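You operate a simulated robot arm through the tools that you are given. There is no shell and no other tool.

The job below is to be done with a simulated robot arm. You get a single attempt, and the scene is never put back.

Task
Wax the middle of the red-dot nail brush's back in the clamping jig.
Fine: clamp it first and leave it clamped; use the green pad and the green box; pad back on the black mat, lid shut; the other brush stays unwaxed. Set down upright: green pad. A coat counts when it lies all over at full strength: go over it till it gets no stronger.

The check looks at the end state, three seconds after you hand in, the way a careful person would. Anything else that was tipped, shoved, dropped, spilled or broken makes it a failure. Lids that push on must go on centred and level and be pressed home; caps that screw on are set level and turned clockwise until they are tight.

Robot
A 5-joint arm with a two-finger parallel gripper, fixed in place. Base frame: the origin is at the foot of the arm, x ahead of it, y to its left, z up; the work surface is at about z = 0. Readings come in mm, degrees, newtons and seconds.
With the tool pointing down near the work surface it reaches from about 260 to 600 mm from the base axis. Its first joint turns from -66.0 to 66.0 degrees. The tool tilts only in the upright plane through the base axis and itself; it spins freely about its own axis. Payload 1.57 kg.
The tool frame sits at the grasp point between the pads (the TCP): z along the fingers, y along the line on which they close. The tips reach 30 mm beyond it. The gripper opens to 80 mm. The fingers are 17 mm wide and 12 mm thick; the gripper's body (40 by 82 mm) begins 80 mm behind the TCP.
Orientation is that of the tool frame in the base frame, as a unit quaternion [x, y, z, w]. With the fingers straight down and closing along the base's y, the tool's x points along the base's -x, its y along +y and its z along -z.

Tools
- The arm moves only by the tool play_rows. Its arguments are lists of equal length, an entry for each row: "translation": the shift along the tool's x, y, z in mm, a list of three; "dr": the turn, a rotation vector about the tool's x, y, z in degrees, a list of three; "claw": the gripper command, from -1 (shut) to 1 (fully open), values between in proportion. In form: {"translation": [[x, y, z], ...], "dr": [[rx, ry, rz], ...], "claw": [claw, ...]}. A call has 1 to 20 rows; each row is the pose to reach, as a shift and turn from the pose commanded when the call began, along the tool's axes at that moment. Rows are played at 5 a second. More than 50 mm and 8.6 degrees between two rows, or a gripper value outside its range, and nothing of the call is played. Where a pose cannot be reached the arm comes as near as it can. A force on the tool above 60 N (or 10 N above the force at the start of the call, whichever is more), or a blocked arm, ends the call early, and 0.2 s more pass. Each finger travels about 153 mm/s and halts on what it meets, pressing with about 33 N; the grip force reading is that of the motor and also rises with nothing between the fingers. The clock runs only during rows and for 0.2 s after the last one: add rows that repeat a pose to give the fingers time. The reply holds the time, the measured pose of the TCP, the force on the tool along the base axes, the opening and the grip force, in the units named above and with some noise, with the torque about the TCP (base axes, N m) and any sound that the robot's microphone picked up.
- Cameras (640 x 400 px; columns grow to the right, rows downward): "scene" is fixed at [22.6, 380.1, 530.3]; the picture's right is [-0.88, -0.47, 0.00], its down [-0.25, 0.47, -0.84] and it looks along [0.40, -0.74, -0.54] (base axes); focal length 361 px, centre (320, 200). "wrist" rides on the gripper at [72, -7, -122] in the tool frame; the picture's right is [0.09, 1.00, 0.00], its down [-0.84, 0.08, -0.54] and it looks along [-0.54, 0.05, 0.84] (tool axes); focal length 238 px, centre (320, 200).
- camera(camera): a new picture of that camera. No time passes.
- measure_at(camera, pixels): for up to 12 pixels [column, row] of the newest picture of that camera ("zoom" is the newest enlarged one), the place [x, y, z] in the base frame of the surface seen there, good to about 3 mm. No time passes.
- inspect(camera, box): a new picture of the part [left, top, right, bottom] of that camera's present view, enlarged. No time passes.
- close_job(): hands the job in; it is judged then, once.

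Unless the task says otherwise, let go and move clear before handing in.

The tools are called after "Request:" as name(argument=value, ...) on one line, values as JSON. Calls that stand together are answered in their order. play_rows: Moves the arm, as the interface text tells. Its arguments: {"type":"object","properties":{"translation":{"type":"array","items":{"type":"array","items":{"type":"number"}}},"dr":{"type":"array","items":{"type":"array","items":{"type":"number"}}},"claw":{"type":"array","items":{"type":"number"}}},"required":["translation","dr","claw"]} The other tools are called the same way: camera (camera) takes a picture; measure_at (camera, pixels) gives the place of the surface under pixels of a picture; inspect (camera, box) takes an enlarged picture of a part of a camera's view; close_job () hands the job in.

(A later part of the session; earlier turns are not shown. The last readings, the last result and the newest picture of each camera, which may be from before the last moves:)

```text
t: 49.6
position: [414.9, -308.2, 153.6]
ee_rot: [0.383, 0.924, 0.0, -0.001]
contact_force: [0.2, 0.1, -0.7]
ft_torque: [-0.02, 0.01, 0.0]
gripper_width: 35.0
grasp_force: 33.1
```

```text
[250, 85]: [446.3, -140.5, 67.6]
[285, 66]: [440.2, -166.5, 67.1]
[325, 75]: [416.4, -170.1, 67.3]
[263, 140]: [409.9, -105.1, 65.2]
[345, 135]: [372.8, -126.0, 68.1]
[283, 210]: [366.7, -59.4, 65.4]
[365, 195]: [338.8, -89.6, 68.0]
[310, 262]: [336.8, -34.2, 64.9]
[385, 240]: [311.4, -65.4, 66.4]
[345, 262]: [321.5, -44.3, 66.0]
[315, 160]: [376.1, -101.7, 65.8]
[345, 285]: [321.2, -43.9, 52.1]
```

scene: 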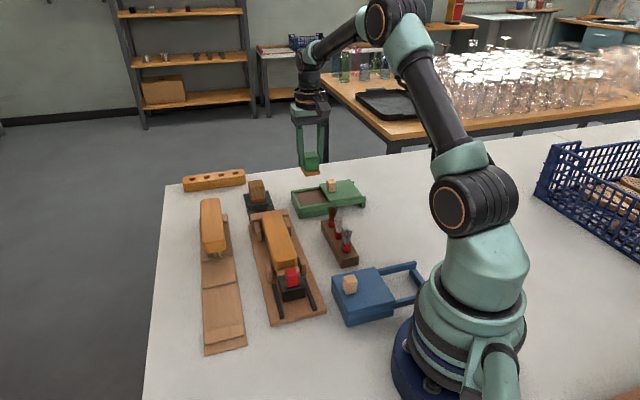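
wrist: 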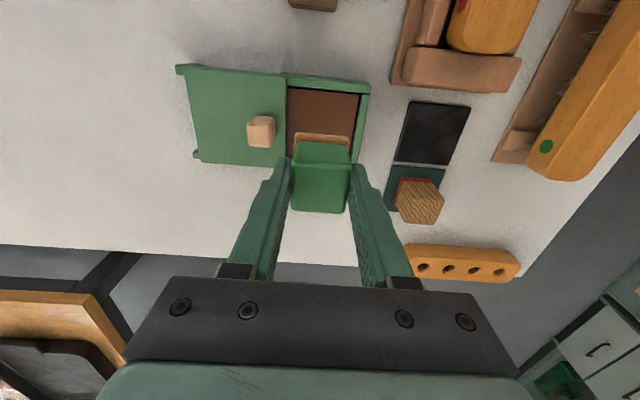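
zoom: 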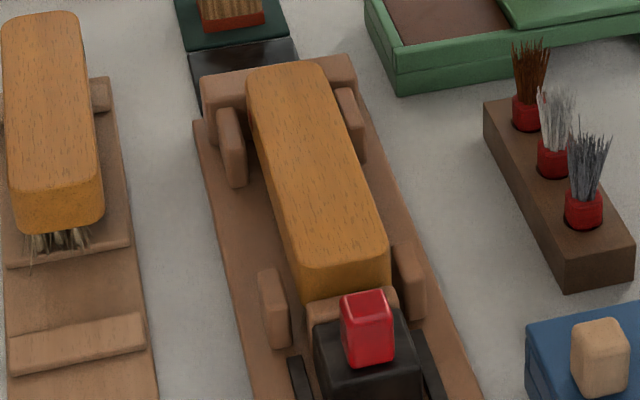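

Brush back: u 258–431, v 174.5–217, z≈66; its middle is u≈344.5, v≈196. Carrying the loaded pad there at height.

Request:
play_rows(translation=[[30, 22, 0], [60, 44, 0], [90, 66, 0], [120, 88, 0], [150, 108, 0], [167, 120, 0], [167, 120, 20], [167, 120, 28], [167, 120, 28]], dr=[[0, 0, 0], [0, 0, 0], [0, 0, 0], [0, 0, 0], [0, 0, 0], [0, 0, 0], [0, 0, 0], [0, 0, 0], [0, 0, 0]], claw=[-1, -1, -1, -1, -1, -1, -1, -1, -1])

Request:
camera(camera="wrist")

Request:
inspect(camera="scene", box=[210, 170, 350, 257])

```text
t: 51.6
position: [380.9, -105.8, 125.5]
ee_rot: [0.384, 0.924, 0.0, -0.001]
contact_force: [0.4, -1.2, -1.1]
ft_torque: [0.0, -0.01, -0.03]
gripper_width: 35.2
grasp_force: 32.6
```

```text
taken
```

wrist: 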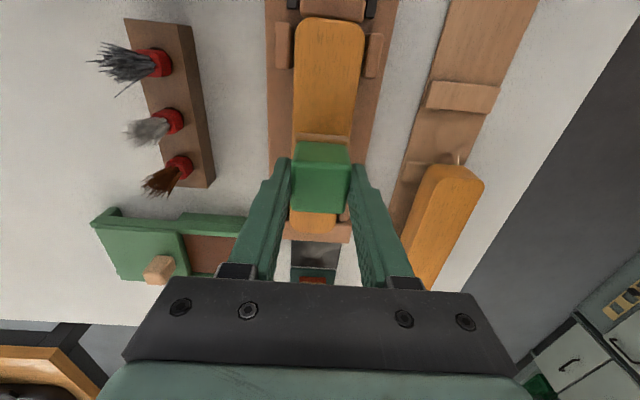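

```text
4.57 times, centred on (280, 214) of scene
```

zoom: 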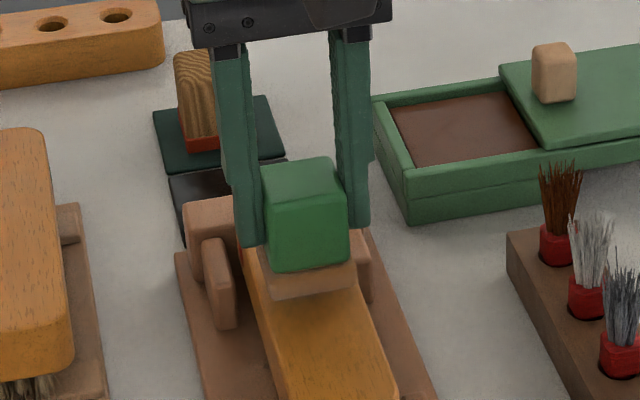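

Pad hangs over the brush's middle. Lowering in small steps to touch.

Request:
play_rows(translation=[[0, 1, 4], [0, 1, 6], [0, 1, 7], [0, 1, 8], [0, 1, 8]], dr=[[0, 0, 0], [0, 0, 0], [0, 0, 0], [0, 0, 0], [0, 0, 0]], claw=[-1, -1, -1, -1, -1])

```text
t: 52.8
position: [380.9, -104.3, 118.7]
ee_rot: [0.383, 0.924, 0.0, 0.0]
contact_force: [-1.3, -0.1, -0.8]
ft_torque: [-0.01, 0.01, -0.02]
gripper_width: 35.0
grasp_force: 32.6
```

Request:
play_rows(translation=[[0, 0, 1], [0, 0, 2], [0, 0, 2]], dr=[[0, 0, 0], [0, 0, 0], [0, 0, 0]], claw=[-1, -1, -1])

```text
t: 53.6
position: [382.6, -105.9, 116.8]
ee_rot: [0.382, 0.924, 0.0, -0.001]
contact_force: [-0.7, -0.4, -0.9]
ft_torque: [0.0, 0.01, -0.02]
gripper_width: 34.9
grasp_force: 32.9
```

Request:
play_rows(translation=[[0, 0, 1], [0, 0, 2], [0, 0, 2]], dr=[[0, 0, 0], [0, 0, 0], [0, 0, 0]], claw=[-1, -1, -1])

```text
t: 54.4
position: [382.3, -105.0, 114.9]
ee_rot: [0.383, 0.924, 0.0, -0.001]
contact_force: [-3.6, -0.5, 9.7]
ft_torque: [-0.07, 0.16, 0.02]
gripper_width: 35.1
grasp_force: 32.9
```

Light contact, ~10 N at z≈115. I'll rub a first set of short strokes and then look at the result.

Request:
play_rows(translation=[[3, 0, 0], [6, 0, 0], [9, 0, 0], [9, 3, 0], [5, 3, 0], [0, 3, 0], [-5, 3, 0], [-9, 3, 0], [-9, 0, 0], [-9, -3, 0], [-5, -3, 0], [0, -3, 0], [5, -3, 0], [9, -3, 0], [5, 0, 0], [0, 0, 0]], dr=[[0, 0, 0], [0, 0, 0], [0, 0, 0], [0, 0, 0], [0, 0, 0], [0, 0, 0], [0, 0, 0], [0, 0, 0], [0, 0, 0], [0, 0, 0], [0, 0, 0], [0, 0, 0], [0, 0, 0], [0, 0, 0], [0, 0, 0], [0, 0, 0]], claw=[-1, -1, -1, -1, -1, -1, -1, -1, -1, -1, -1, -1, -1, -1, -1, -1])

Request:
camera(camera="wrist")

Request:
inspect(camera="scene", box=[210, 190, 350, 277])

```text
t: 57.8
position: [382.4, -103.2, 115.2]
ee_rot: [0.381, 0.924, -0.001, -0.002]
contact_force: [-7.8, 8.7, 24.0]
ft_torque: [0.27, 0.19, 0.01]
gripper_width: 34.9
grasp_force: 33.2
```

```text
taken
```

wrist: 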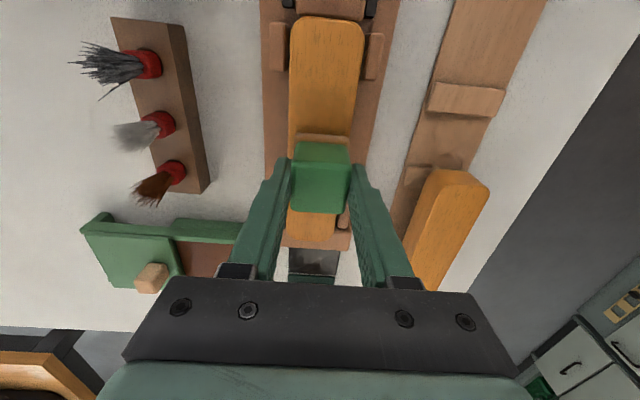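

```text
4.57 times, centred on (280, 234) of scene
```

zoom: 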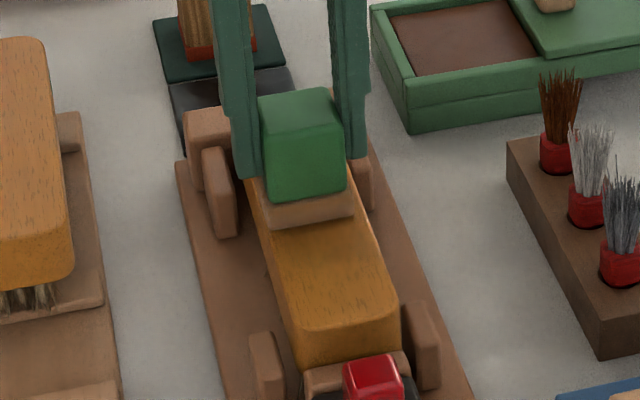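

Rubbing at ~24 N. I'll lift and back off along +u to see the coat.

Request:
play_rows(translation=[[0, 0, -15], [0, 0, -45], [-35, 0, -60], [-70, 0, -60], [-70, 0, -60]], dr=[[0, 0, 0], [0, 0, 0], [0, 0, 0], [0, 0, 0], [0, 0, 0]], claw=[-1, -1, -1, -1, -1])

Request:
camera(camera="wrist")

Request:
inspect(camera="wrist", box=[220, 0, 420, 125])

Request:
inspect(camera="scene", box=[230, 200, 330, 262])

```text
t: 59.0
position: [432.0, -155.9, 173.7]
ee_rot: [0.382, 0.924, 0.0, -0.001]
contact_force: [-0.2, -0.6, -1.1]
ft_torque: [-0.01, 0.02, 0.0]
gripper_width: 34.9
grasp_force: 33.0
```

```text
taken
```

wrist: 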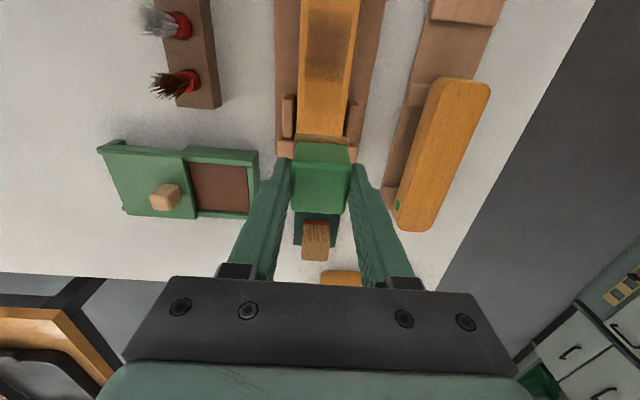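

```text
3.20 times, centred on (320, 62) of wrist
```

zoom: 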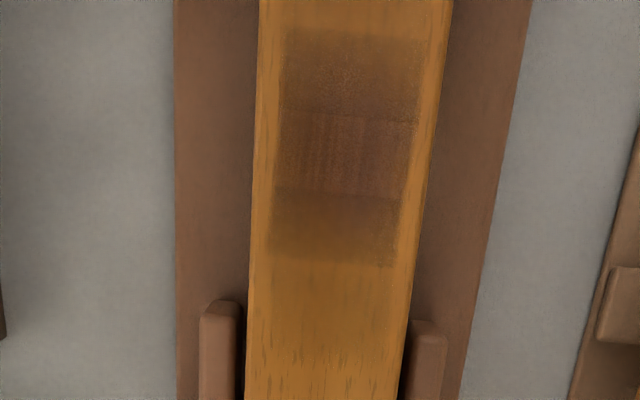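

```text
6.40 times, centred on (280, 231) of scene
```

zoom: 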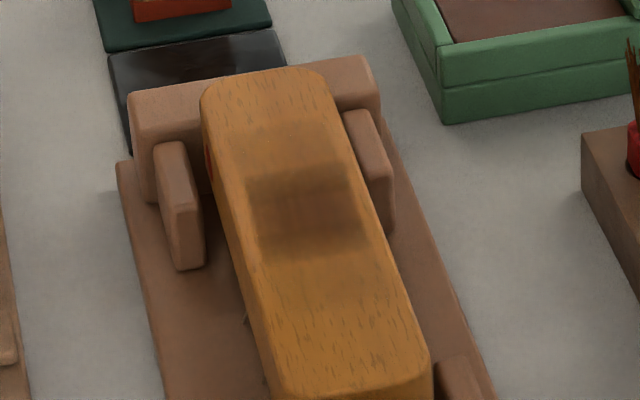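

A brown coat shows on the middle of the back, darker in its centre band (wrist zoom rows 112–190), lighter at both ends. I'll measure the patch edges relative to the brush.

Request:
measure_at(camera="wrist", pixels=[[310, 10], [352, 14], [305, 81], [343, 83], [309, 36], [350, 38], [306, 58], [346, 61], [303, 36], [354, 38], [300, 70], [350, 70]])

Request:
measure_at(camera="zoom", pixels=[[235, 130], [330, 130], [250, 185], [355, 170], [265, 255], [370, 240], [280, 290], [385, 290], [275, 75], [345, 395], [225, 180], [370, 180]])

```text
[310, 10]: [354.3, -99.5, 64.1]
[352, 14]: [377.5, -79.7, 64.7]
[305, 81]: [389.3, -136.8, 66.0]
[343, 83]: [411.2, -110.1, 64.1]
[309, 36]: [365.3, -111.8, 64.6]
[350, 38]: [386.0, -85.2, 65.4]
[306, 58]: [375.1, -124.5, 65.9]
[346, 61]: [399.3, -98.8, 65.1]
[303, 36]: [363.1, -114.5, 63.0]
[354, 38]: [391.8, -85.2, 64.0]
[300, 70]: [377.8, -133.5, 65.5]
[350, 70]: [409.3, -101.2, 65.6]
```

```text
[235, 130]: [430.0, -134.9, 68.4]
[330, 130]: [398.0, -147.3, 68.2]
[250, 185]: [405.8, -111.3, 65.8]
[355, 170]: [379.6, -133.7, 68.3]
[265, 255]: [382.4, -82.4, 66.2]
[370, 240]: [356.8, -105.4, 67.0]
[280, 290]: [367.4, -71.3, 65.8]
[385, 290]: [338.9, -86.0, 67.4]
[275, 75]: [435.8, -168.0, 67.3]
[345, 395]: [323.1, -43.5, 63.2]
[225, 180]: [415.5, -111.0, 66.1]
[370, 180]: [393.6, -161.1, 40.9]
```

The coat spans u 321–371, v 179–212; full strength only in the core. I'll go back down and rub longer strokes (±16 mm along, ±5 mm across).

Request:
play_rows(translation=[[35, 0, 0], [70, 0, 0], [70, 0, 30], [70, 0, 50], [70, 0, 57], [70, 0, 60], [70, 0, 60]], dr=[[0, 0, 0], [0, 0, 0], [0, 0, 0], [0, 0, 0], [0, 0, 0], [0, 0, 0], [0, 0, 0]], claw=[-1, -1, -1, -1, -1, -1, -1])

Request:
play_rows(translation=[[5, 0, 0], [11, 0, 0], [16, 0, 0], [16, 5, 0], [10, 5, 0], [4, 5, 0], [-2, 5, 0], [-8, 5, 0], [-13, 5, 0], [-16, 5, 0], [-16, 0, 0], [-16, -5, 0], [-10, -5, 0], [-4, -5, 0], [2, -5, 0], [8, -5, 0], [13, -5, 0], [16, -5, 0], [16, 0, 0], [10, 0, 0]], dr=[[0, 0, 0], [0, 0, 0], [0, 0, 0], [0, 0, 0], [0, 0, 0], [0, 0, 0], [0, 0, 0], [0, 0, 0], [0, 0, 0], [0, 0, 0], [0, 0, 0], [0, 0, 0], [0, 0, 0], [0, 0, 0], [0, 0, 0], [0, 0, 0], [0, 0, 0], [0, 0, 0], [0, 0, 0], [0, 0, 0]], claw=[-1, -1, -1, -1, -1, -1, -1, -1, -1, -1, -1, -1, -1, -1, -1, -1, -1, -1, -1, -1])

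Request:
play_rows(translation=[[-6, 0, 0], [-12, 0, 0], [-18, 0, 0], [-24, 0, 0], [-26, 0, 0], [-26, 5, 0], [-20, 5, 0], [-13, 5, 0], [-6, 5, 0], [0, 5, 0], [6, 5, 0], [6, -5, 0], [0, -5, 0], [-6, -5, 0], [-13, -5, 0], [-20, -5, 0], [-26, -5, 0], [-26, 0, 0], [-18, 0, 0], [-10, 0, 0]], dr=[[0, 0, 0], [0, 0, 0], [0, 0, 0], [0, 0, 0], [0, 0, 0], [0, 0, 0], [0, 0, 0], [0, 0, 0], [0, 0, 0], [0, 0, 0], [0, 0, 0], [0, 0, 0], [0, 0, 0], [0, 0, 0], [0, 0, 0], [0, 0, 0], [0, 0, 0], [0, 0, 0], [0, 0, 0], [0, 0, 0]], claw=[-1, -1, -1, -1, -1, -1, -1, -1, -1, -1, -1, -1, -1, -1, -1, -1, -1, -1, -1, -1])

```text
t: 60.6
position: [380.8, -103.8, 115.4]
ee_rot: [0.383, 0.924, 0.0, 0.0]
contact_force: [-5.8, 1.9, 15.9]
ft_torque: [0.05, 0.19, -0.02]
gripper_width: 34.8
grasp_force: 33.3
```

```text
t: 64.8
position: [375.0, -96.8, 115.6]
ee_rot: [0.382, 0.924, 0.0, -0.001]
contact_force: [-0.4, -0.5, 0.1]
ft_torque: [-0.05, 0.0, -0.02]
gripper_width: 34.9
grasp_force: 32.8
```

```text
t: 69.0
position: [382.6, -103.3, 116.1]
ee_rot: [0.383, 0.924, -0.001, 0.001]
contact_force: [-0.3, -1.2, 0.0]
ft_torque: [-0.02, -0.06, -0.02]
gripper_width: 34.8
grasp_force: 33.4
```

Force has dropped to about zero at the same height, so contact was lost at some point. I'll lift and inspect the coat, pad and brush.

Request:
play_rows(translation=[[0, 0, -15], [0, 0, -45], [-35, 0, -60], [-70, 0, -60], [-70, 0, -60]], dr=[[0, 0, 0], [0, 0, 0], [0, 0, 0], [0, 0, 0], [0, 0, 0]], claw=[-1, -1, -1, -1, -1])

Request:
camera(camera="wrist")

Request:
inspect(camera="wrist", box=[220, 0, 420, 125])

Request:
inspect(camera="scene", box=[210, 150, 350, 237])

Request:
inspect(camera="scene", box=[230, 205, 330, 268])

```text
t: 70.2
position: [431.2, -152.6, 172.8]
ee_rot: [0.383, 0.924, 0.001, -0.001]
contact_force: [-0.1, 0.0, 0.2]
ft_torque: [0.0, -0.01, -0.04]
gripper_width: 34.9
grasp_force: 32.9
```

```text
taken
```

wrist: 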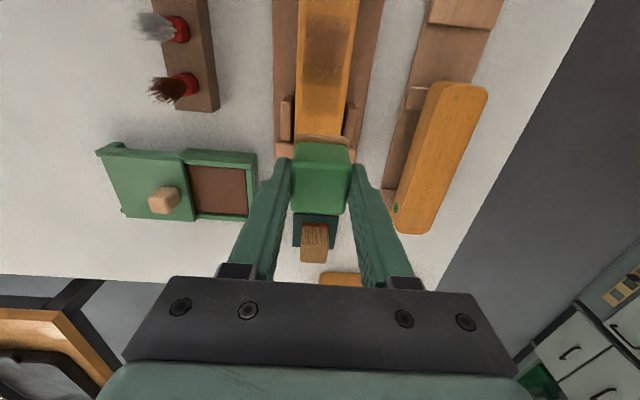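

```text
3.20 times, centred on (320, 62) of wrist
```

zoom: 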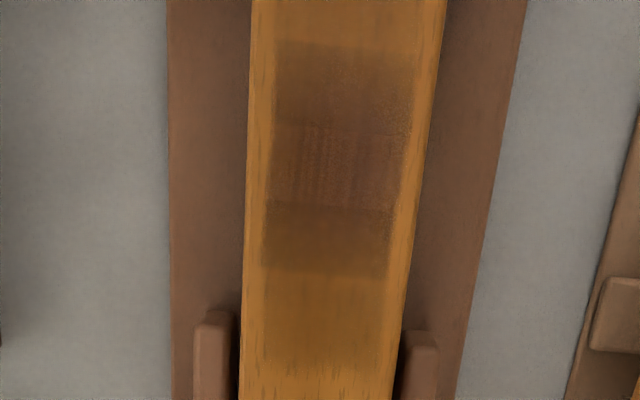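

```text
4.57 times, centred on (280, 194) of scene
```

zoom: 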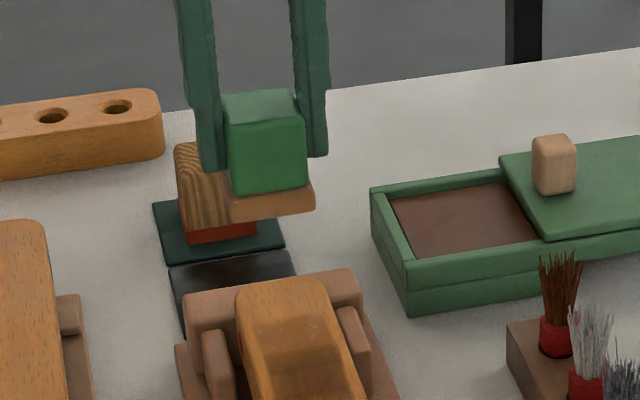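

```text
6.35 times, centred on (280, 236) of scene
```

zoom: 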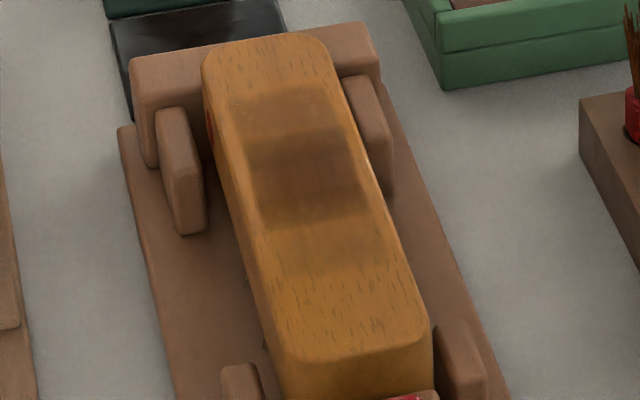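

The coat is darkest in the middle band and lighter at either end. The pad may be running thin, so I'll reload it in the wax before rubbing on.

Request:
play_rows(translation=[[-25, -30, 0], [-50, -60, 0], [-75, -90, 0], [-98, -121, 0], [-98, -121, 30], [-98, -121, 60], [-98, -121, 80], [-98, -121, 88], [-98, -121, 88]], dr=[[0, 0, 0], [0, 0, 0], [0, 0, 0], [0, 0, 0], [0, 0, 0], [0, 0, 0], [0, 0, 0], [0, 0, 0], [0, 0, 0]], claw=[-1, -1, -1, -1, -1, -1, -1, -1, -1])

Request:
inspect(camera="scene", box=[270, 150, 370, 212])

```text
t: 72.2
position: [417.0, -309.9, 86.7]
ee_rot: [0.383, 0.924, 0.0, -0.001]
contact_force: [-0.1, 0.2, 0.2]
ft_torque: [0.02, 0.01, 0.01]
gripper_width: 34.9
grasp_force: 33.2
```

```text
6.40 times, centred on (320, 181) of scene
```

zoom: 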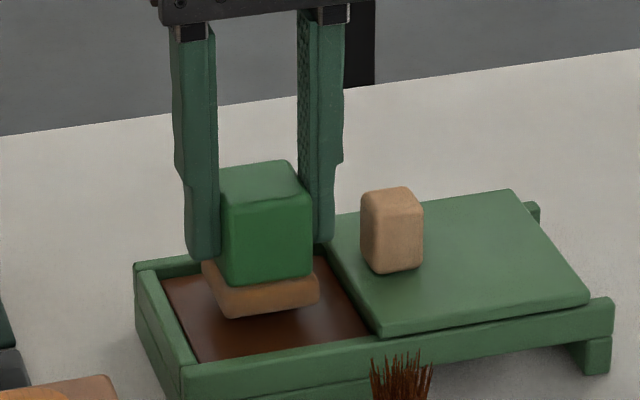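

Pad is just above the wax. Stepping down to press and rub.

Request:
play_rows(translation=[[0, 0, 2], [0, 0, 4], [0, 0, 5], [0, 0, 6], [0, 0, 6]], dr=[[0, 0, 0], [0, 0, 0], [0, 0, 0], [0, 0, 0], [0, 0, 0]], claw=[-1, -1, -1, -1, -1])

```text
t: 73.4
position: [415.5, -308.8, 80.4]
ee_rot: [0.383, 0.924, 0.0, -0.002]
contact_force: [0.3, 0.1, -0.2]
ft_torque: [0.01, 0.02, -0.01]
gripper_width: 34.9
grasp_force: 33.0
```

Request:
play_rows(translation=[[0, 0, 1], [0, 0, 1.5], [0, 0, 2], [0, 0, 2]], dr=[[0, 0, 0], [0, 0, 0], [0, 0, 0], [0, 0, 0]], claw=[-1, -1, -1, -1])

```text
t: 74.4
position: [415.4, -309.3, 79.8]
ee_rot: [0.383, 0.924, 0.001, 0.0]
contact_force: [-0.8, 0.1, 5.4]
ft_torque: [0.01, 0.03, -0.01]
gripper_width: 35.0
grasp_force: 33.4
```

Contact at z≈79.8. A short rub, then lift and return to the brush.

Request:
play_rows(translation=[[0, 0, 0.7], [5, 0, 0.7], [5, 5, 0.7], [0, 5, 0.7], [-5, 0, 0.7], [0, -5, 0.7], [0, 0, 0.7], [0, 0, 0.7], [0, 0, -20], [0, 0, -50], [0, 0, -75], [0, 0, -75]], dr=[[0, 0, 0], [0, 0, 0], [0, 0, 0], [0, 0, 0], [0, 0, 0], [0, 0, 0], [0, 0, 0], [0, 0, 0], [0, 0, 0], [0, 0, 0], [0, 0, 0], [0, 0, 0]], claw=[-1, -1, -1, -1, -1, -1, -1, -1, -1, -1, -1, -1])

Request:
inspect(camera="scene", box=[270, 120, 370, 182])

```text
t: 77.0
position: [416.4, -309.1, 152.4]
ee_rot: [0.382, 0.924, 0.001, 0.001]
contact_force: [0.7, 0.4, 0.1]
ft_torque: [-0.04, 0.0, 0.02]
gripper_width: 35.0
grasp_force: 32.6
```

```text
6.40 times, centred on (320, 151) of scene
```

zoom: 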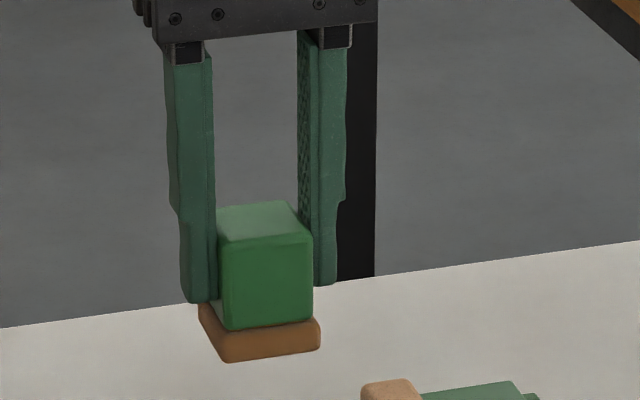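

The pad base is distinctly darker now, so it had indeed been wearing thin. Returning to the brush middle.

Request:
play_rows(translation=[[30, 22, 0], [60, 44, 0], [90, 66, 0], [120, 88, 0], [150, 108, 0], [168, 120, 0], [168, 120, 20], [168, 120, 32], [168, 120, 35], [168, 120, 35]], dr=[[0, 0, 0], [0, 0, 0], [0, 0, 0], [0, 0, 0], [0, 0, 0], [0, 0, 0], [0, 0, 0], [0, 0, 0], [0, 0, 0], [0, 0, 0]], claw=[-1, -1, -1, -1, -1, -1, -1, -1, -1, -1])

Request:
play_rows(translation=[[0, 0, 1], [0, 0, 2], [0, 0, 3], [0, 0, 3]], dr=[[0, 0, 0], [0, 0, 0], [0, 0, 0], [0, 0, 0]], claw=[-1, -1, -1, -1])

```text
t: 79.2
position: [380.9, -105.1, 119.1]
ee_rot: [0.383, 0.924, 0.0, 0.0]
contact_force: [0.2, -0.5, -0.6]
ft_torque: [-0.01, -0.01, -0.02]
gripper_width: 34.8
grasp_force: 33.5
```

```text
t: 80.2
position: [381.5, -105.3, 116.9]
ee_rot: [0.383, 0.924, 0.001, -0.001]
contact_force: [0.0, -0.5, -0.3]
ft_torque: [-0.02, -0.02, -0.03]
gripper_width: 34.8
grasp_force: 32.8
```

Not touching yet at z≈117. I'll shift to the near end of the patch and step down there so that end gets fresh wax first.

Request:
play_rows(translation=[[8, 0, 0], [16, 0, 0], [16, 0, 1.5], [16, 0, 2.5], [16, 0, 3], [16, 0, 3]], dr=[[0, 0, 0], [0, 0, 0], [0, 0, 0], [0, 0, 0], [0, 0, 0], [0, 0, 0]], claw=[-1, -1, -1, -1, -1, -1])

```text
t: 81.6
position: [371.1, -93.4, 114.3]
ee_rot: [0.382, 0.924, 0.0, 0.0]
contact_force: [-10.5, -0.2, 23.6]
ft_torque: [-0.17, 0.36, -0.01]
gripper_width: 34.9
grasp_force: 33.3
```

Contact at 24 N at the near end. Rubbing across and along the whole patch now.

Request:
play_rows(translation=[[0, 3, 0], [0, 6, 0], [0, 2, 0], [0, -3, 0], [0, -6, 0], [-5, -6, 0], [-5, -2, 0], [-5, 2, 0], [-5, 6, 0], [-10, 6, 0], [-10, 2, 0], [-10, -3, 0], [-10, -6, 0], [-15, -6, 0], [-15, -2, 0], [-15, 2, 0], [-15, 6, 0]], dr=[[0, 0, 0], [0, 0, 0], [0, 0, 0], [0, 0, 0], [0, 0, 0], [0, 0, 0], [0, 0, 0], [0, 0, 0], [0, 0, 0], [0, 0, 0], [0, 0, 0], [0, 0, 0], [0, 0, 0], [0, 0, 0], [0, 0, 0], [0, 0, 0], [0, 0, 0]], claw=[-1, -1, -1, -1, -1, -1, -1, -1, -1, -1, -1, -1, -1, -1, -1, -1, -1])

```text
t: 85.2
position: [384.7, -100.9, 113.0]
ee_rot: [0.383, 0.924, 0.0, -0.001]
contact_force: [0.1, -0.8, -0.9]
ft_torque: [0.01, 0.0, -0.01]
gripper_width: 34.8
grasp_force: 33.4
```

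Contact was lost again (z≈113, 0 N), so either the pad is creeping up in the grip or the brush has moved. Let me look before pressing more.

Request:
inspect(camera="scene", box=[220, 180, 340, 255])

Request:
camera(camera="wrist")

Request:
inspect(camera="scene", box=[220, 230, 340, 305])

```text
5.33 times, centred on (280, 218) of scene
```

zoom: 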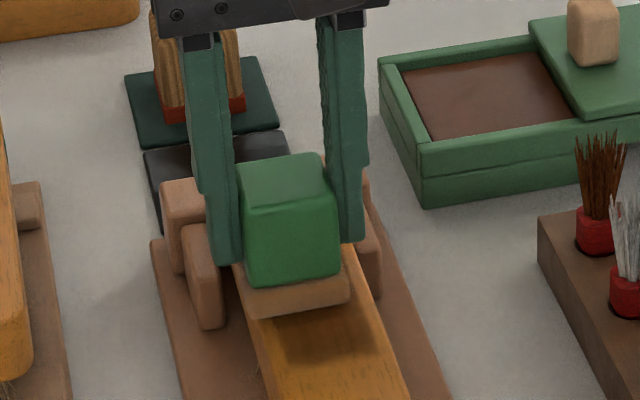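

```text
taken
```

wrist: 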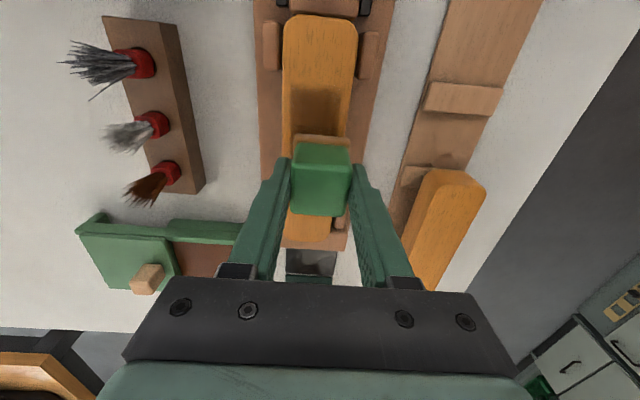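

```text
5.33 times, centred on (280, 268) of scene
```

zoom: 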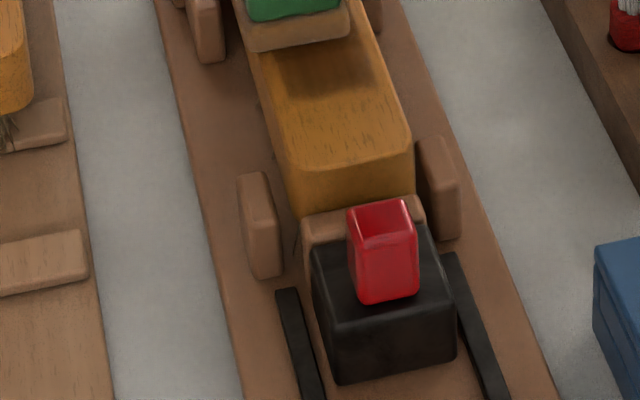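

The pad's base is pale again (worn dry), and the brush is still clamped as before. Lifting to look at the coat, then I'll reload.

Request:
play_rows(translation=[[0, 0, -15], [0, 0, -45], [-30, -3, -60], [-70, -6, -60], [-70, -6, -60]], dr=[[0, 0, 0], [0, 0, 0], [0, 0, 0], [0, 0, 0], [0, 0, 0]], claw=[-1, -1, -1, -1, -1])

Request:
inspect(camera="wrist", box=[220, 0, 420, 125])

Request:
inspect(camera="scene", box=[210, 150, 350, 237])

Request:
inspect(camera="scene", box=[230, 205, 330, 268])

```text
t: 86.4
position: [429.5, -152.8, 172.0]
ee_rot: [0.383, 0.924, 0.0, -0.002]
contact_force: [-1.0, -0.5, -0.1]
ft_torque: [0.0, 0.01, 0.01]
gripper_width: 34.6
grasp_force: 32.9
```

```text
3.20 times, centred on (320, 62) of wrist
```

zoom: 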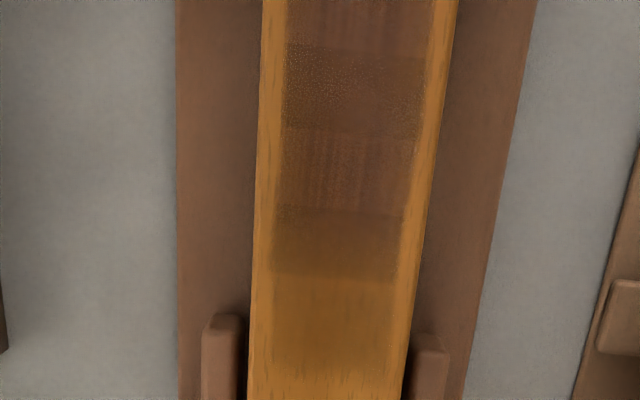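

```text
4.57 times, centred on (280, 194) of scene
```

zoom: 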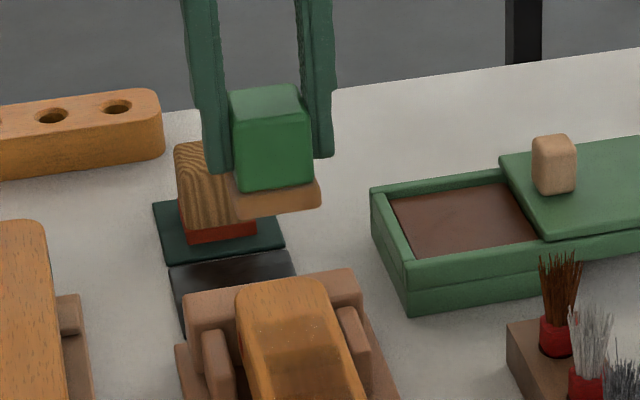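

```text
6.35 times, centred on (280, 236) of scene
```

zoom: 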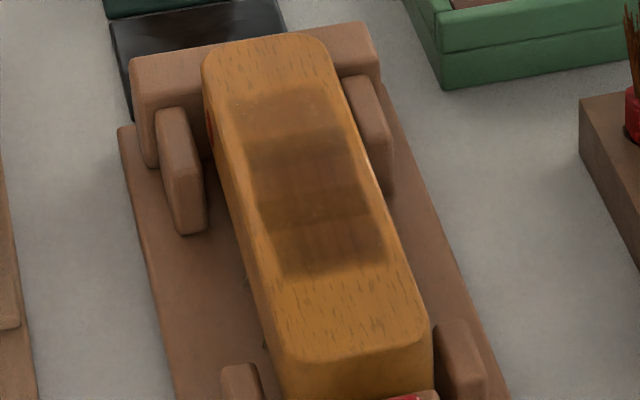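

The fresh press darkened the near band as well; the far band (scene zoom row ~110) is still light. Reloading the pad again.

Request:
play_rows(translation=[[-25, -30, 0], [-50, -60, 0], [-75, -90, 0], [-98, -121, 0], [-98, -121, 30], [-98, -121, 60], [-98, -121, 80], [-98, -121, 91], [-98, -121, 91]], dr=[[0, 0, 0], [0, 0, 0], [0, 0, 0], [0, 0, 0], [0, 0, 0], [0, 0, 0], [0, 0, 0], [0, 0, 0], [0, 0, 0]], claw=[-1, -1, -1, -1, -1, -1, -1, -1, -1])

Request:
play_rows(translation=[[0, 0, 0.7], [0, 0, 1.4], [0, 0, 2], [0, 0, 2]], dr=[[0, 0, 0], [0, 0, 0], [0, 0, 0], [0, 0, 0]], claw=[-1, -1, -1, -1])

```text
t: 88.4
position: [415.1, -308.8, 81.3]
ee_rot: [0.382, 0.924, 0.0, -0.002]
contact_force: [0.0, -1.0, -0.9]
ft_torque: [0.02, -0.01, -0.03]
gripper_width: 35.1
grasp_force: 33.3
```

```text
t: 89.4
position: [412.9, -308.1, 80.0]
ee_rot: [0.382, 0.924, 0.0, 0.0]
contact_force: [0.7, 0.2, -0.9]
ft_torque: [-0.01, -0.01, 0.0]
gripper_width: 35.0
grasp_force: 32.7
```

Request:
play_rows(translation=[[0, 0, 0.7], [0, 0, 1.4], [0, 0, 2], [0, 0, 2]], dr=[[0, 0, 0], [0, 0, 0], [0, 0, 0], [0, 0, 0]], claw=[-1, -1, -1, -1])

```text
t: 90.4
position: [412.9, -307.1, 78.2]
ee_rot: [0.382, 0.924, 0.0, 0.0]
contact_force: [0.2, 0.8, -0.4]
ft_torque: [0.0, 0.0, 0.0]
gripper_width: 35.0
grasp_force: 32.4
```

Request:
play_rows(translation=[[0, 0, 0.5], [0, 0, 1], [0, 0, 1]], dr=[[0, 0, 0], [0, 0, 0], [0, 0, 0]], claw=[-1, -1, -1])

Request:
inspect(camera="scene", box=[270, 150, 370, 212])

```text
t: 91.2
position: [413.3, -308.3, 77.4]
ee_rot: [0.383, 0.924, -0.001, 0.0]
contact_force: [-0.6, 0.8, 0.5]
ft_torque: [-0.03, 0.01, -0.03]
gripper_width: 34.9
grasp_force: 32.5
```

```text
6.40 times, centred on (320, 181) of scene
```

zoom: 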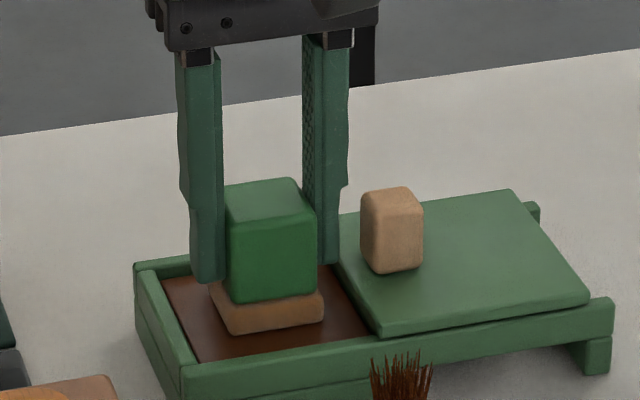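

The pad has slid up ~3 mm in the fingers but stays upright. Continuing down to contact.

Request:
play_rows(translation=[[0, 0, 0.5], [0, 0, 1], [0, 0, 1]], dr=[[0, 0, 0], [0, 0, 0], [0, 0, 0]], claw=[-1, -1, -1])

```text
t: 92.0
position: [414.7, -309.0, 76.8]
ee_rot: [0.383, 0.924, 0.0, 0.0]
contact_force: [-5.7, 1.9, 15.6]
ft_torque: [0.04, 0.24, -0.04]
gripper_width: 34.9
grasp_force: 33.1
```

Contact at 15.6 N (z≈76.8). A brief dwell, then up and over to the far end of the patch (u≈362).

Request:
play_rows(translation=[[0, 0, 0], [2, 0, 0], [2, 2, 0], [0, 0, 0], [0, 0, -15], [0, 0, -45], [0, 0, -70], [0, 0, -70]], dr=[[0, 0, 0], [0, 0, 0], [0, 0, 0], [0, 0, 0], [0, 0, 0], [0, 0, 0], [0, 0, 0], [0, 0, 0]], claw=[-1, -1, -1, -1, -1, -1, -1, -1])

Request:
play_rows(translation=[[30, 24, 0], [60, 48, 0], [90, 72, 0], [120, 96, 0], [150, 121, 0], [150, 121, 15], [150, 121, 29], [150, 121, 32], [150, 121, 32]], dr=[[0, 0, 0], [0, 0, 0], [0, 0, 0], [0, 0, 0], [0, 0, 0], [0, 0, 0], [0, 0, 0], [0, 0, 0], [0, 0, 0]], claw=[-1, -1, -1, -1, -1, -1, -1, -1, -1])

Request:
inspect(camera="scene", box=[220, 180, 340, 255])

```text
t: 93.8
position: [415.1, -309.3, 145.2]
ee_rot: [0.383, 0.924, 0.001, -0.001]
contact_force: [0.3, 0.2, -0.4]
ft_torque: [0.0, 0.01, -0.01]
gripper_width: 35.2
grasp_force: 33.1
```

```text
t: 95.8
position: [392.6, -117.4, 115.0]
ee_rot: [0.382, 0.924, 0.0, -0.002]
contact_force: [0.0, 0.4, -0.7]
ft_torque: [0.03, -0.02, 0.01]
gripper_width: 34.7
grasp_force: 33.8
```

```text
5.33 times, centred on (280, 218) of scene
```

zoom: 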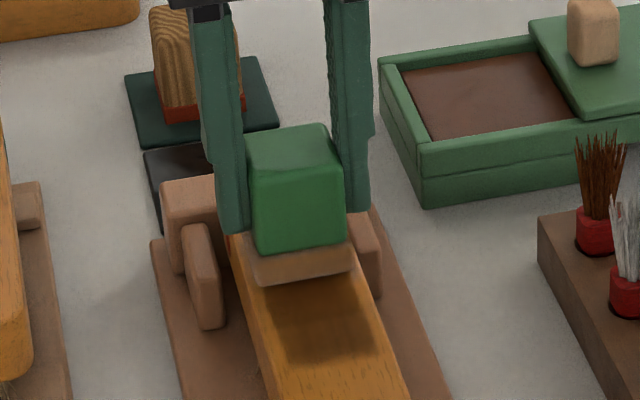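

Pad is over the far band (u≈361, v≈195). Lowering in half-millimetre steps.

Request:
play_rows(translation=[[0, 0, 1], [0, 0, 2], [0, 0, 2.5], [0, 0, 3], [0, 0, 3]], dr=[[0, 0, 0], [0, 0, 0], [0, 0, 0], [0, 0, 0], [0, 0, 0]], claw=[-1, -1, -1, -1, -1])

```text
t: 97.0
position: [393.3, -115.4, 112.0]
ee_rot: [0.383, 0.924, 0.0, -0.001]
contact_force: [-4.3, 1.9, 17.7]
ft_torque: [0.02, 0.21, -0.02]
gripper_width: 34.9
grasp_force: 33.3
```

Contact at 17.7 N. Easing slightly and rubbing across the far band.

Request:
play_rows(translation=[[0, 0, -0.4], [0, 2, -0.4], [0, 4, -0.4], [0, 6, -0.4], [0, 3, -0.4], [0, 0, -0.4], [0, -3, -0.4], [0, -6, -0.4], [0, -3, -0.4], [0, 0, -0.4]], dr=[[0, 0, 0], [0, 0, 0], [0, 0, 0], [0, 0, 0], [0, 0, 0], [0, 0, 0], [0, 0, 0], [0, 0, 0], [0, 0, 0], [0, 0, 0]], claw=[-1, -1, -1, -1, -1, -1, -1, -1, -1, -1])

```text
t: 99.2
position: [392.2, -117.8, 112.0]
ee_rot: [0.383, 0.924, 0.0, -0.003]
contact_force: [-3.2, -3.1, 10.9]
ft_torque: [-0.27, 0.05, -0.11]
gripper_width: 34.9
grasp_force: 32.8
```

Contact held at 11 N. Now stroking along the whole patch and back.

Request:
play_rows(translation=[[4, 0, 0], [9, 0, 0], [14, 0, 0], [19, 0, 0], [24, 0, 0], [29, 0, 0], [34, 0, 0], [34, 3, 0], [29, 3, 0], [24, 3, 0], [19, 3, 0], [14, 3, 0], [9, 3, 0], [4, 3, 0], [0, 3, 0], [0, 0, 0]], dr=[[0, 0, 0], [0, 0, 0], [0, 0, 0], [0, 0, 0], [0, 0, 0], [0, 0, 0], [0, 0, 0], [0, 0, 0], [0, 0, 0], [0, 0, 0], [0, 0, 0], [0, 0, 0], [0, 0, 0], [0, 0, 0], [0, 0, 0], [0, 0, 0]], claw=[-1, -1, -1, -1, -1, -1, -1, -1, -1, -1, -1, -1, -1, -1, -1, -1])

Request:
play_rows(translation=[[0, 0, -15], [0, 0, -45], [-25, 0, -60], [-54, 0, -60], [-54, 0, -60]], dr=[[0, 0, 0], [0, 0, 0], [0, 0, 0], [0, 0, 0], [0, 0, 0]], claw=[-1, -1, -1, -1, -1])

Request:
inspect(camera="wrist", box=[220, 0, 420, 125])

Request:
inspect(camera="scene", box=[210, 150, 350, 237])

Request:
inspect(camera="scene", box=[230, 205, 330, 268])

```text
t: 102.6
position: [394.1, -116.9, 111.3]
ee_rot: [0.382, 0.924, -0.001, 0.003]
contact_force: [4.8, 3.8, 12.2]
ft_torque: [0.2, -0.06, -0.08]
gripper_width: 34.9
grasp_force: 33.3
```

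```text
t: 103.8
position: [431.6, -155.6, 172.8]
ee_rot: [0.383, 0.924, 0.0, -0.001]
contact_force: [0.2, 0.3, -0.5]
ft_torque: [0.01, -0.03, -0.01]
gripper_width: 34.8
grasp_force: 33.4
```

```text
3.20 times, centred on (320, 62) of wrist
```

zoom: 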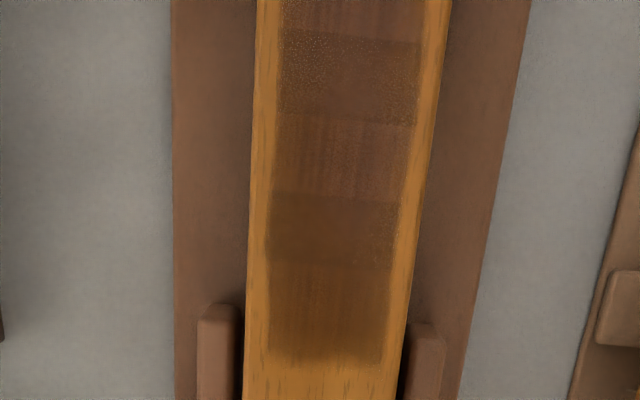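

```text
4.57 times, centred on (280, 194) of scene
```

zoom: 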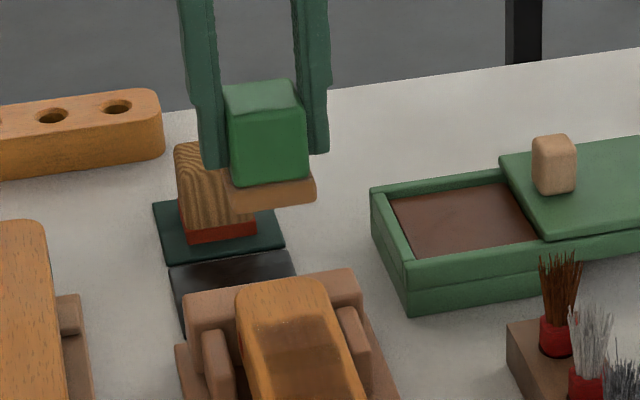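

```text
6.35 times, centred on (280, 236) of scene
```

zoom: 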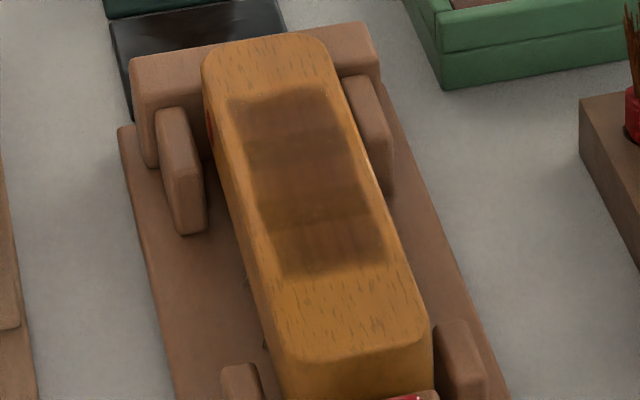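

The coat now covers the entire patch fairly evenly, with the same side limits everywhere. I'll reload once more and go over it again to see if it gets any stronger.

Request:
play_rows(translation=[[-25, -30, 0], [-50, -60, 0], [-75, -90, 0], [-98, -121, 0], [-98, -121, 30], [-98, -121, 60], [-98, -121, 85], [-98, -121, 94], [-98, -121, 95], [-98, -121, 96], [-98, -121, 96]], dr=[[0, 0, 0], [0, 0, 0], [0, 0, 0], [0, 0, 0], [0, 0, 0], [0, 0, 0], [0, 0, 0], [0, 0, 0], [0, 0, 0], [0, 0, 0], [0, 0, 0]], claw=[-1, -1, -1, -1, -1, -1, -1, -1, -1, -1, -1])

```text
t: 106.2
position: [416.6, -309.2, 77.4]
ee_rot: [0.382, 0.924, 0.0, 0.0]
contact_force: [-0.5, 1.0, 3.2]
ft_torque: [-0.01, -0.01, -0.01]
gripper_width: 35.0
grasp_force: 33.0
```

Request:
play_rows(translation=[[0, 0, 0.5], [0, 0, 0.8], [2, 0, 0.8], [2, 2, 0.8], [0, 2, 0.8], [0, 0, 0.8], [0, 0, 0.8]], dr=[[0, 0, 0], [0, 0, 0], [0, 0, 0], [0, 0, 0], [0, 0, 0], [0, 0, 0], [0, 0, 0]], claw=[-1, -1, -1, -1, -1, -1, -1])

Request:
play_rows(translation=[[0, 0, -15], [0, 0, -45], [0, 0, -70], [30, 24, -70], [60, 48, -70], [90, 72, -70], [120, 96, -70], [150, 121, -70], [150, 121, -55], [150, 121, -41], [150, 121, -38], [150, 121, -38]], dr=[[0, 0, 0], [0, 0, 0], [0, 0, 0], [0, 0, 0], [0, 0, 0], [0, 0, 0], [0, 0, 0], [0, 0, 0], [0, 0, 0], [0, 0, 0], [0, 0, 0], [0, 0, 0]], claw=[-1, -1, -1, -1, -1, -1, -1, -1, -1, -1, -1, -1])

Request:
play_rows(translation=[[0, 0, 1], [0, 0, 2], [0, 0, 2.5], [0, 0, 2.5]], dr=[[0, 0, 0], [0, 0, 0], [0, 0, 0], [0, 0, 0]], claw=[-1, -1, -1, -1])

```text
t: 107.8
position: [417.2, -311.0, 77.6]
ee_rot: [0.381, 0.924, 0.0, 0.0]
contact_force: [2.4, 10.5, 28.1]
ft_torque: [0.44, -0.09, 0.0]
gripper_width: 35.0
grasp_force: 33.3
```

```text
t: 110.4
position: [395.1, -116.6, 112.6]
ee_rot: [0.382, 0.924, 0.001, 0.0]
contact_force: [-0.1, -0.3, -0.8]
ft_torque: [0.02, 0.02, -0.02]
gripper_width: 34.6
grasp_force: 33.0
```

```text
t: 111.4
position: [394.1, -117.6, 109.8]
ee_rot: [0.382, 0.924, 0.0, 0.0]
contact_force: [-4.8, 2.3, 15.2]
ft_torque: [0.01, 0.18, 0.04]
gripper_width: 34.8
grasp_force: 33.0
```

Contact at 15 N at the far end. Going over the patch in three lanes.

Request:
play_rows(translation=[[0, 0, -0.3], [6, 0, -0.3], [12, 0, -0.3], [18, 0, -0.3], [24, 0, -0.3], [30, 0, -0.3], [35, 0, -0.3], [35, 4, -0.3], [29, 4, -0.3], [23, 4, -0.3], [17, 4, -0.3], [11, 4, -0.3], [5, 4, -0.3], [0, 4, -0.3], [0, 0, -0.3]], dr=[[0, 0, 0], [0, 0, 0], [0, 0, 0], [0, 0, 0], [0, 0, 0], [0, 0, 0], [0, 0, 0], [0, 0, 0], [0, 0, 0], [0, 0, 0], [0, 0, 0], [0, 0, 0], [0, 0, 0], [0, 0, 0], [0, 0, 0]], claw=[-1, -1, -1, -1, -1, -1, -1, -1, -1, -1, -1, -1, -1, -1, -1])

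Request:
play_rows(translation=[[0, -4, 0], [6, -4, 0], [12, -4, 0], [18, -4, 0], [24, -4, 0], [30, -4, 0], [35, -4, 0], [35, 0, 0], [29, 0, 0], [23, 0, 0], [17, 0, 0], [11, 0, 0], [5, 0, 0], [0, 0, 0]], dr=[[0, 0, 0], [0, 0, 0], [0, 0, 0], [0, 0, 0], [0, 0, 0], [0, 0, 0], [0, 0, 0], [0, 0, 0], [0, 0, 0], [0, 0, 0], [0, 0, 0], [0, 0, 0], [0, 0, 0], [0, 0, 0]], claw=[-1, -1, -1, -1, -1, -1, -1, -1, -1, -1, -1, -1, -1, -1])

```text
t: 114.6
position: [395.6, -117.0, 110.3]
ee_rot: [0.382, 0.924, 0.0, 0.0]
contact_force: [2.3, -0.4, 4.8]
ft_torque: [-0.01, -0.01, -0.02]
gripper_width: 35.0
grasp_force: 33.0
```

```text
t: 117.6
position: [393.5, -118.8, 109.9]
ee_rot: [0.383, 0.924, 0.0, -0.001]
contact_force: [0.1, -0.4, -0.4]
ft_torque: [0.01, -0.02, -0.01]
gripper_width: 34.7
grasp_force: 32.9
```

Contact faded to zero on the last lane. I'll press another 1 mm, redo the lanes, then look.

Request:
play_rows(translation=[[0, 0, 0.5], [0, 0, 1], [0, 0, 1]], dr=[[0, 0, 0], [0, 0, 0], [0, 0, 0]], claw=[-1, -1, -1])

```text
t: 118.4
position: [393.4, -119.5, 111.3]
ee_rot: [0.383, 0.924, -0.001, 0.0]
contact_force: [-3.3, -1.0, 11.9]
ft_torque: [0.0, 0.16, 0.01]
gripper_width: 35.0
grasp_force: 32.6
```

Request:
play_rows(translation=[[0, -4, 0], [6, -4, 0], [12, -4, 0], [18, -4, 0], [24, -4, 0], [30, -4, 0], [35, -4, 0], [35, 0, 0], [29, 0, 0], [23, 0, 0], [17, 0, 0], [11, 0, 0], [5, 0, 0], [0, 0, 0]], dr=[[0, 0, 0], [0, 0, 0], [0, 0, 0], [0, 0, 0], [0, 0, 0], [0, 0, 0], [0, 0, 0], [0, 0, 0], [0, 0, 0], [0, 0, 0], [0, 0, 0], [0, 0, 0], [0, 0, 0], [0, 0, 0]], claw=[-1, -1, -1, -1, -1, -1, -1, -1, -1, -1, -1, -1, -1, -1])

Request:
play_rows(translation=[[0, 0, -15], [0, 0, -45], [-25, 0, -62], [-54, 0, -62], [-54, 0, -62]], dr=[[0, 0, 0], [0, 0, 0], [0, 0, 0], [0, 0, 0], [0, 0, 0]], claw=[-1, -1, -1, -1, -1])

Request:
inspect(camera="wrist", box=[220, 0, 420, 125])

Request:
inspect(camera="scene", box=[210, 150, 350, 237])

Request:
inspect(camera="scene", box=[230, 205, 330, 268])

```text
t: 121.4
position: [395.0, -117.4, 110.3]
ee_rot: [0.382, 0.924, 0.0, 0.0]
contact_force: [-9.7, 11.1, 37.4]
ft_torque: [0.44, 0.42, -0.02]
gripper_width: 34.7
grasp_force: 33.1
```

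```text
t: 122.6
position: [432.8, -155.7, 171.0]
ee_rot: [0.383, 0.924, -0.001, -0.002]
contact_force: [-1.1, -0.8, -0.9]
ft_torque: [-0.04, 0.0, -0.02]
gripper_width: 34.8
grasp_force: 33.4
```

```text
3.20 times, centred on (320, 62) of wrist
```

zoom: 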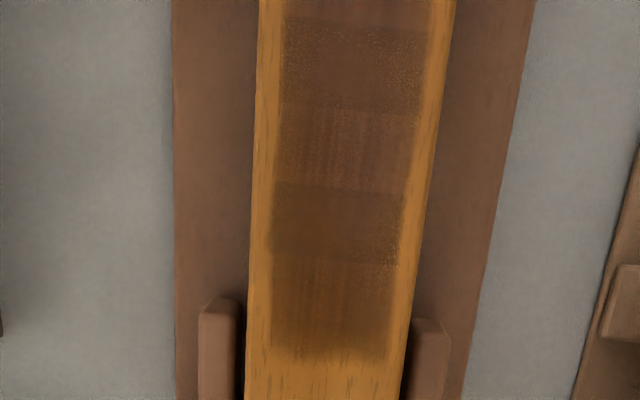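

```text
4.57 times, centred on (280, 194) of scene
```

zoom: 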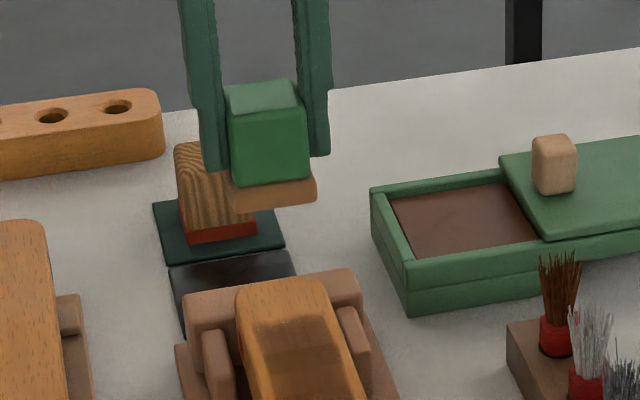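

```text
6.35 times, centred on (280, 236) of scene
```

zoom: 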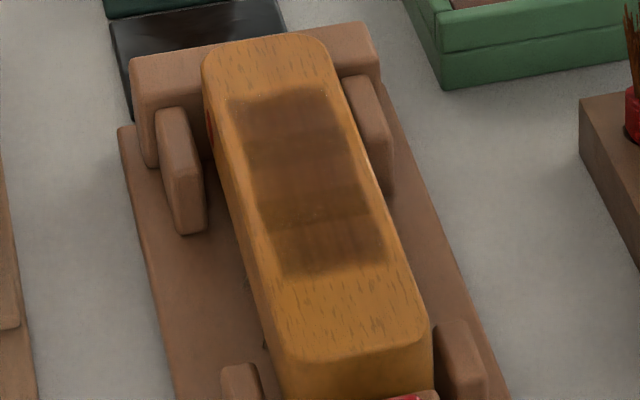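

Scene view looks much the same as before this pass. I'll zoom harder to judge evenness.

Request:
inspect(camera="scene", box=[255, 212, 305, 252])

Request:
inspect(camera="wrist", box=[280, 0, 380, 120])

Request:
measure_at(camera="zoom", pixels=[[320, 20], [320, 100], [320, 200], [320, 260], [320, 340]])

```text
10.00 times, centred on (280, 232) of scene
```

zoom: 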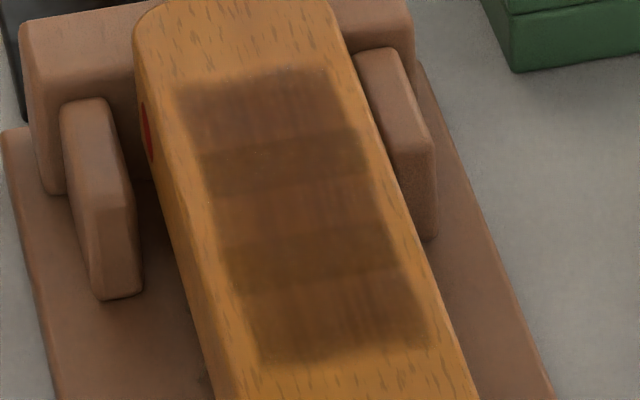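

```text
3.33 times, centred on (330, 60) of wrist
```

zoom: 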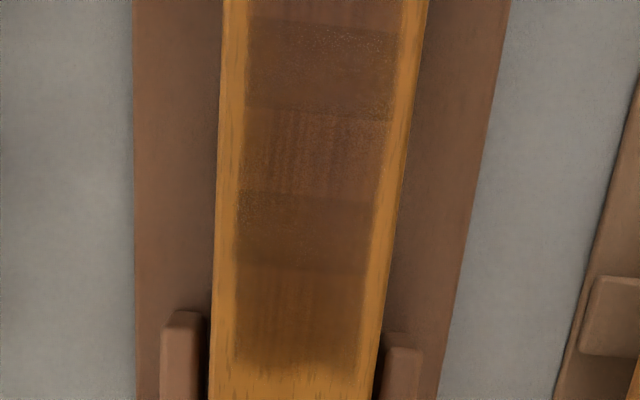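

```text
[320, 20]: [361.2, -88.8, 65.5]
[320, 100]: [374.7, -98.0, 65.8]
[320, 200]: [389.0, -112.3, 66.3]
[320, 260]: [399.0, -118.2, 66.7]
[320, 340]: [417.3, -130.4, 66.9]
```

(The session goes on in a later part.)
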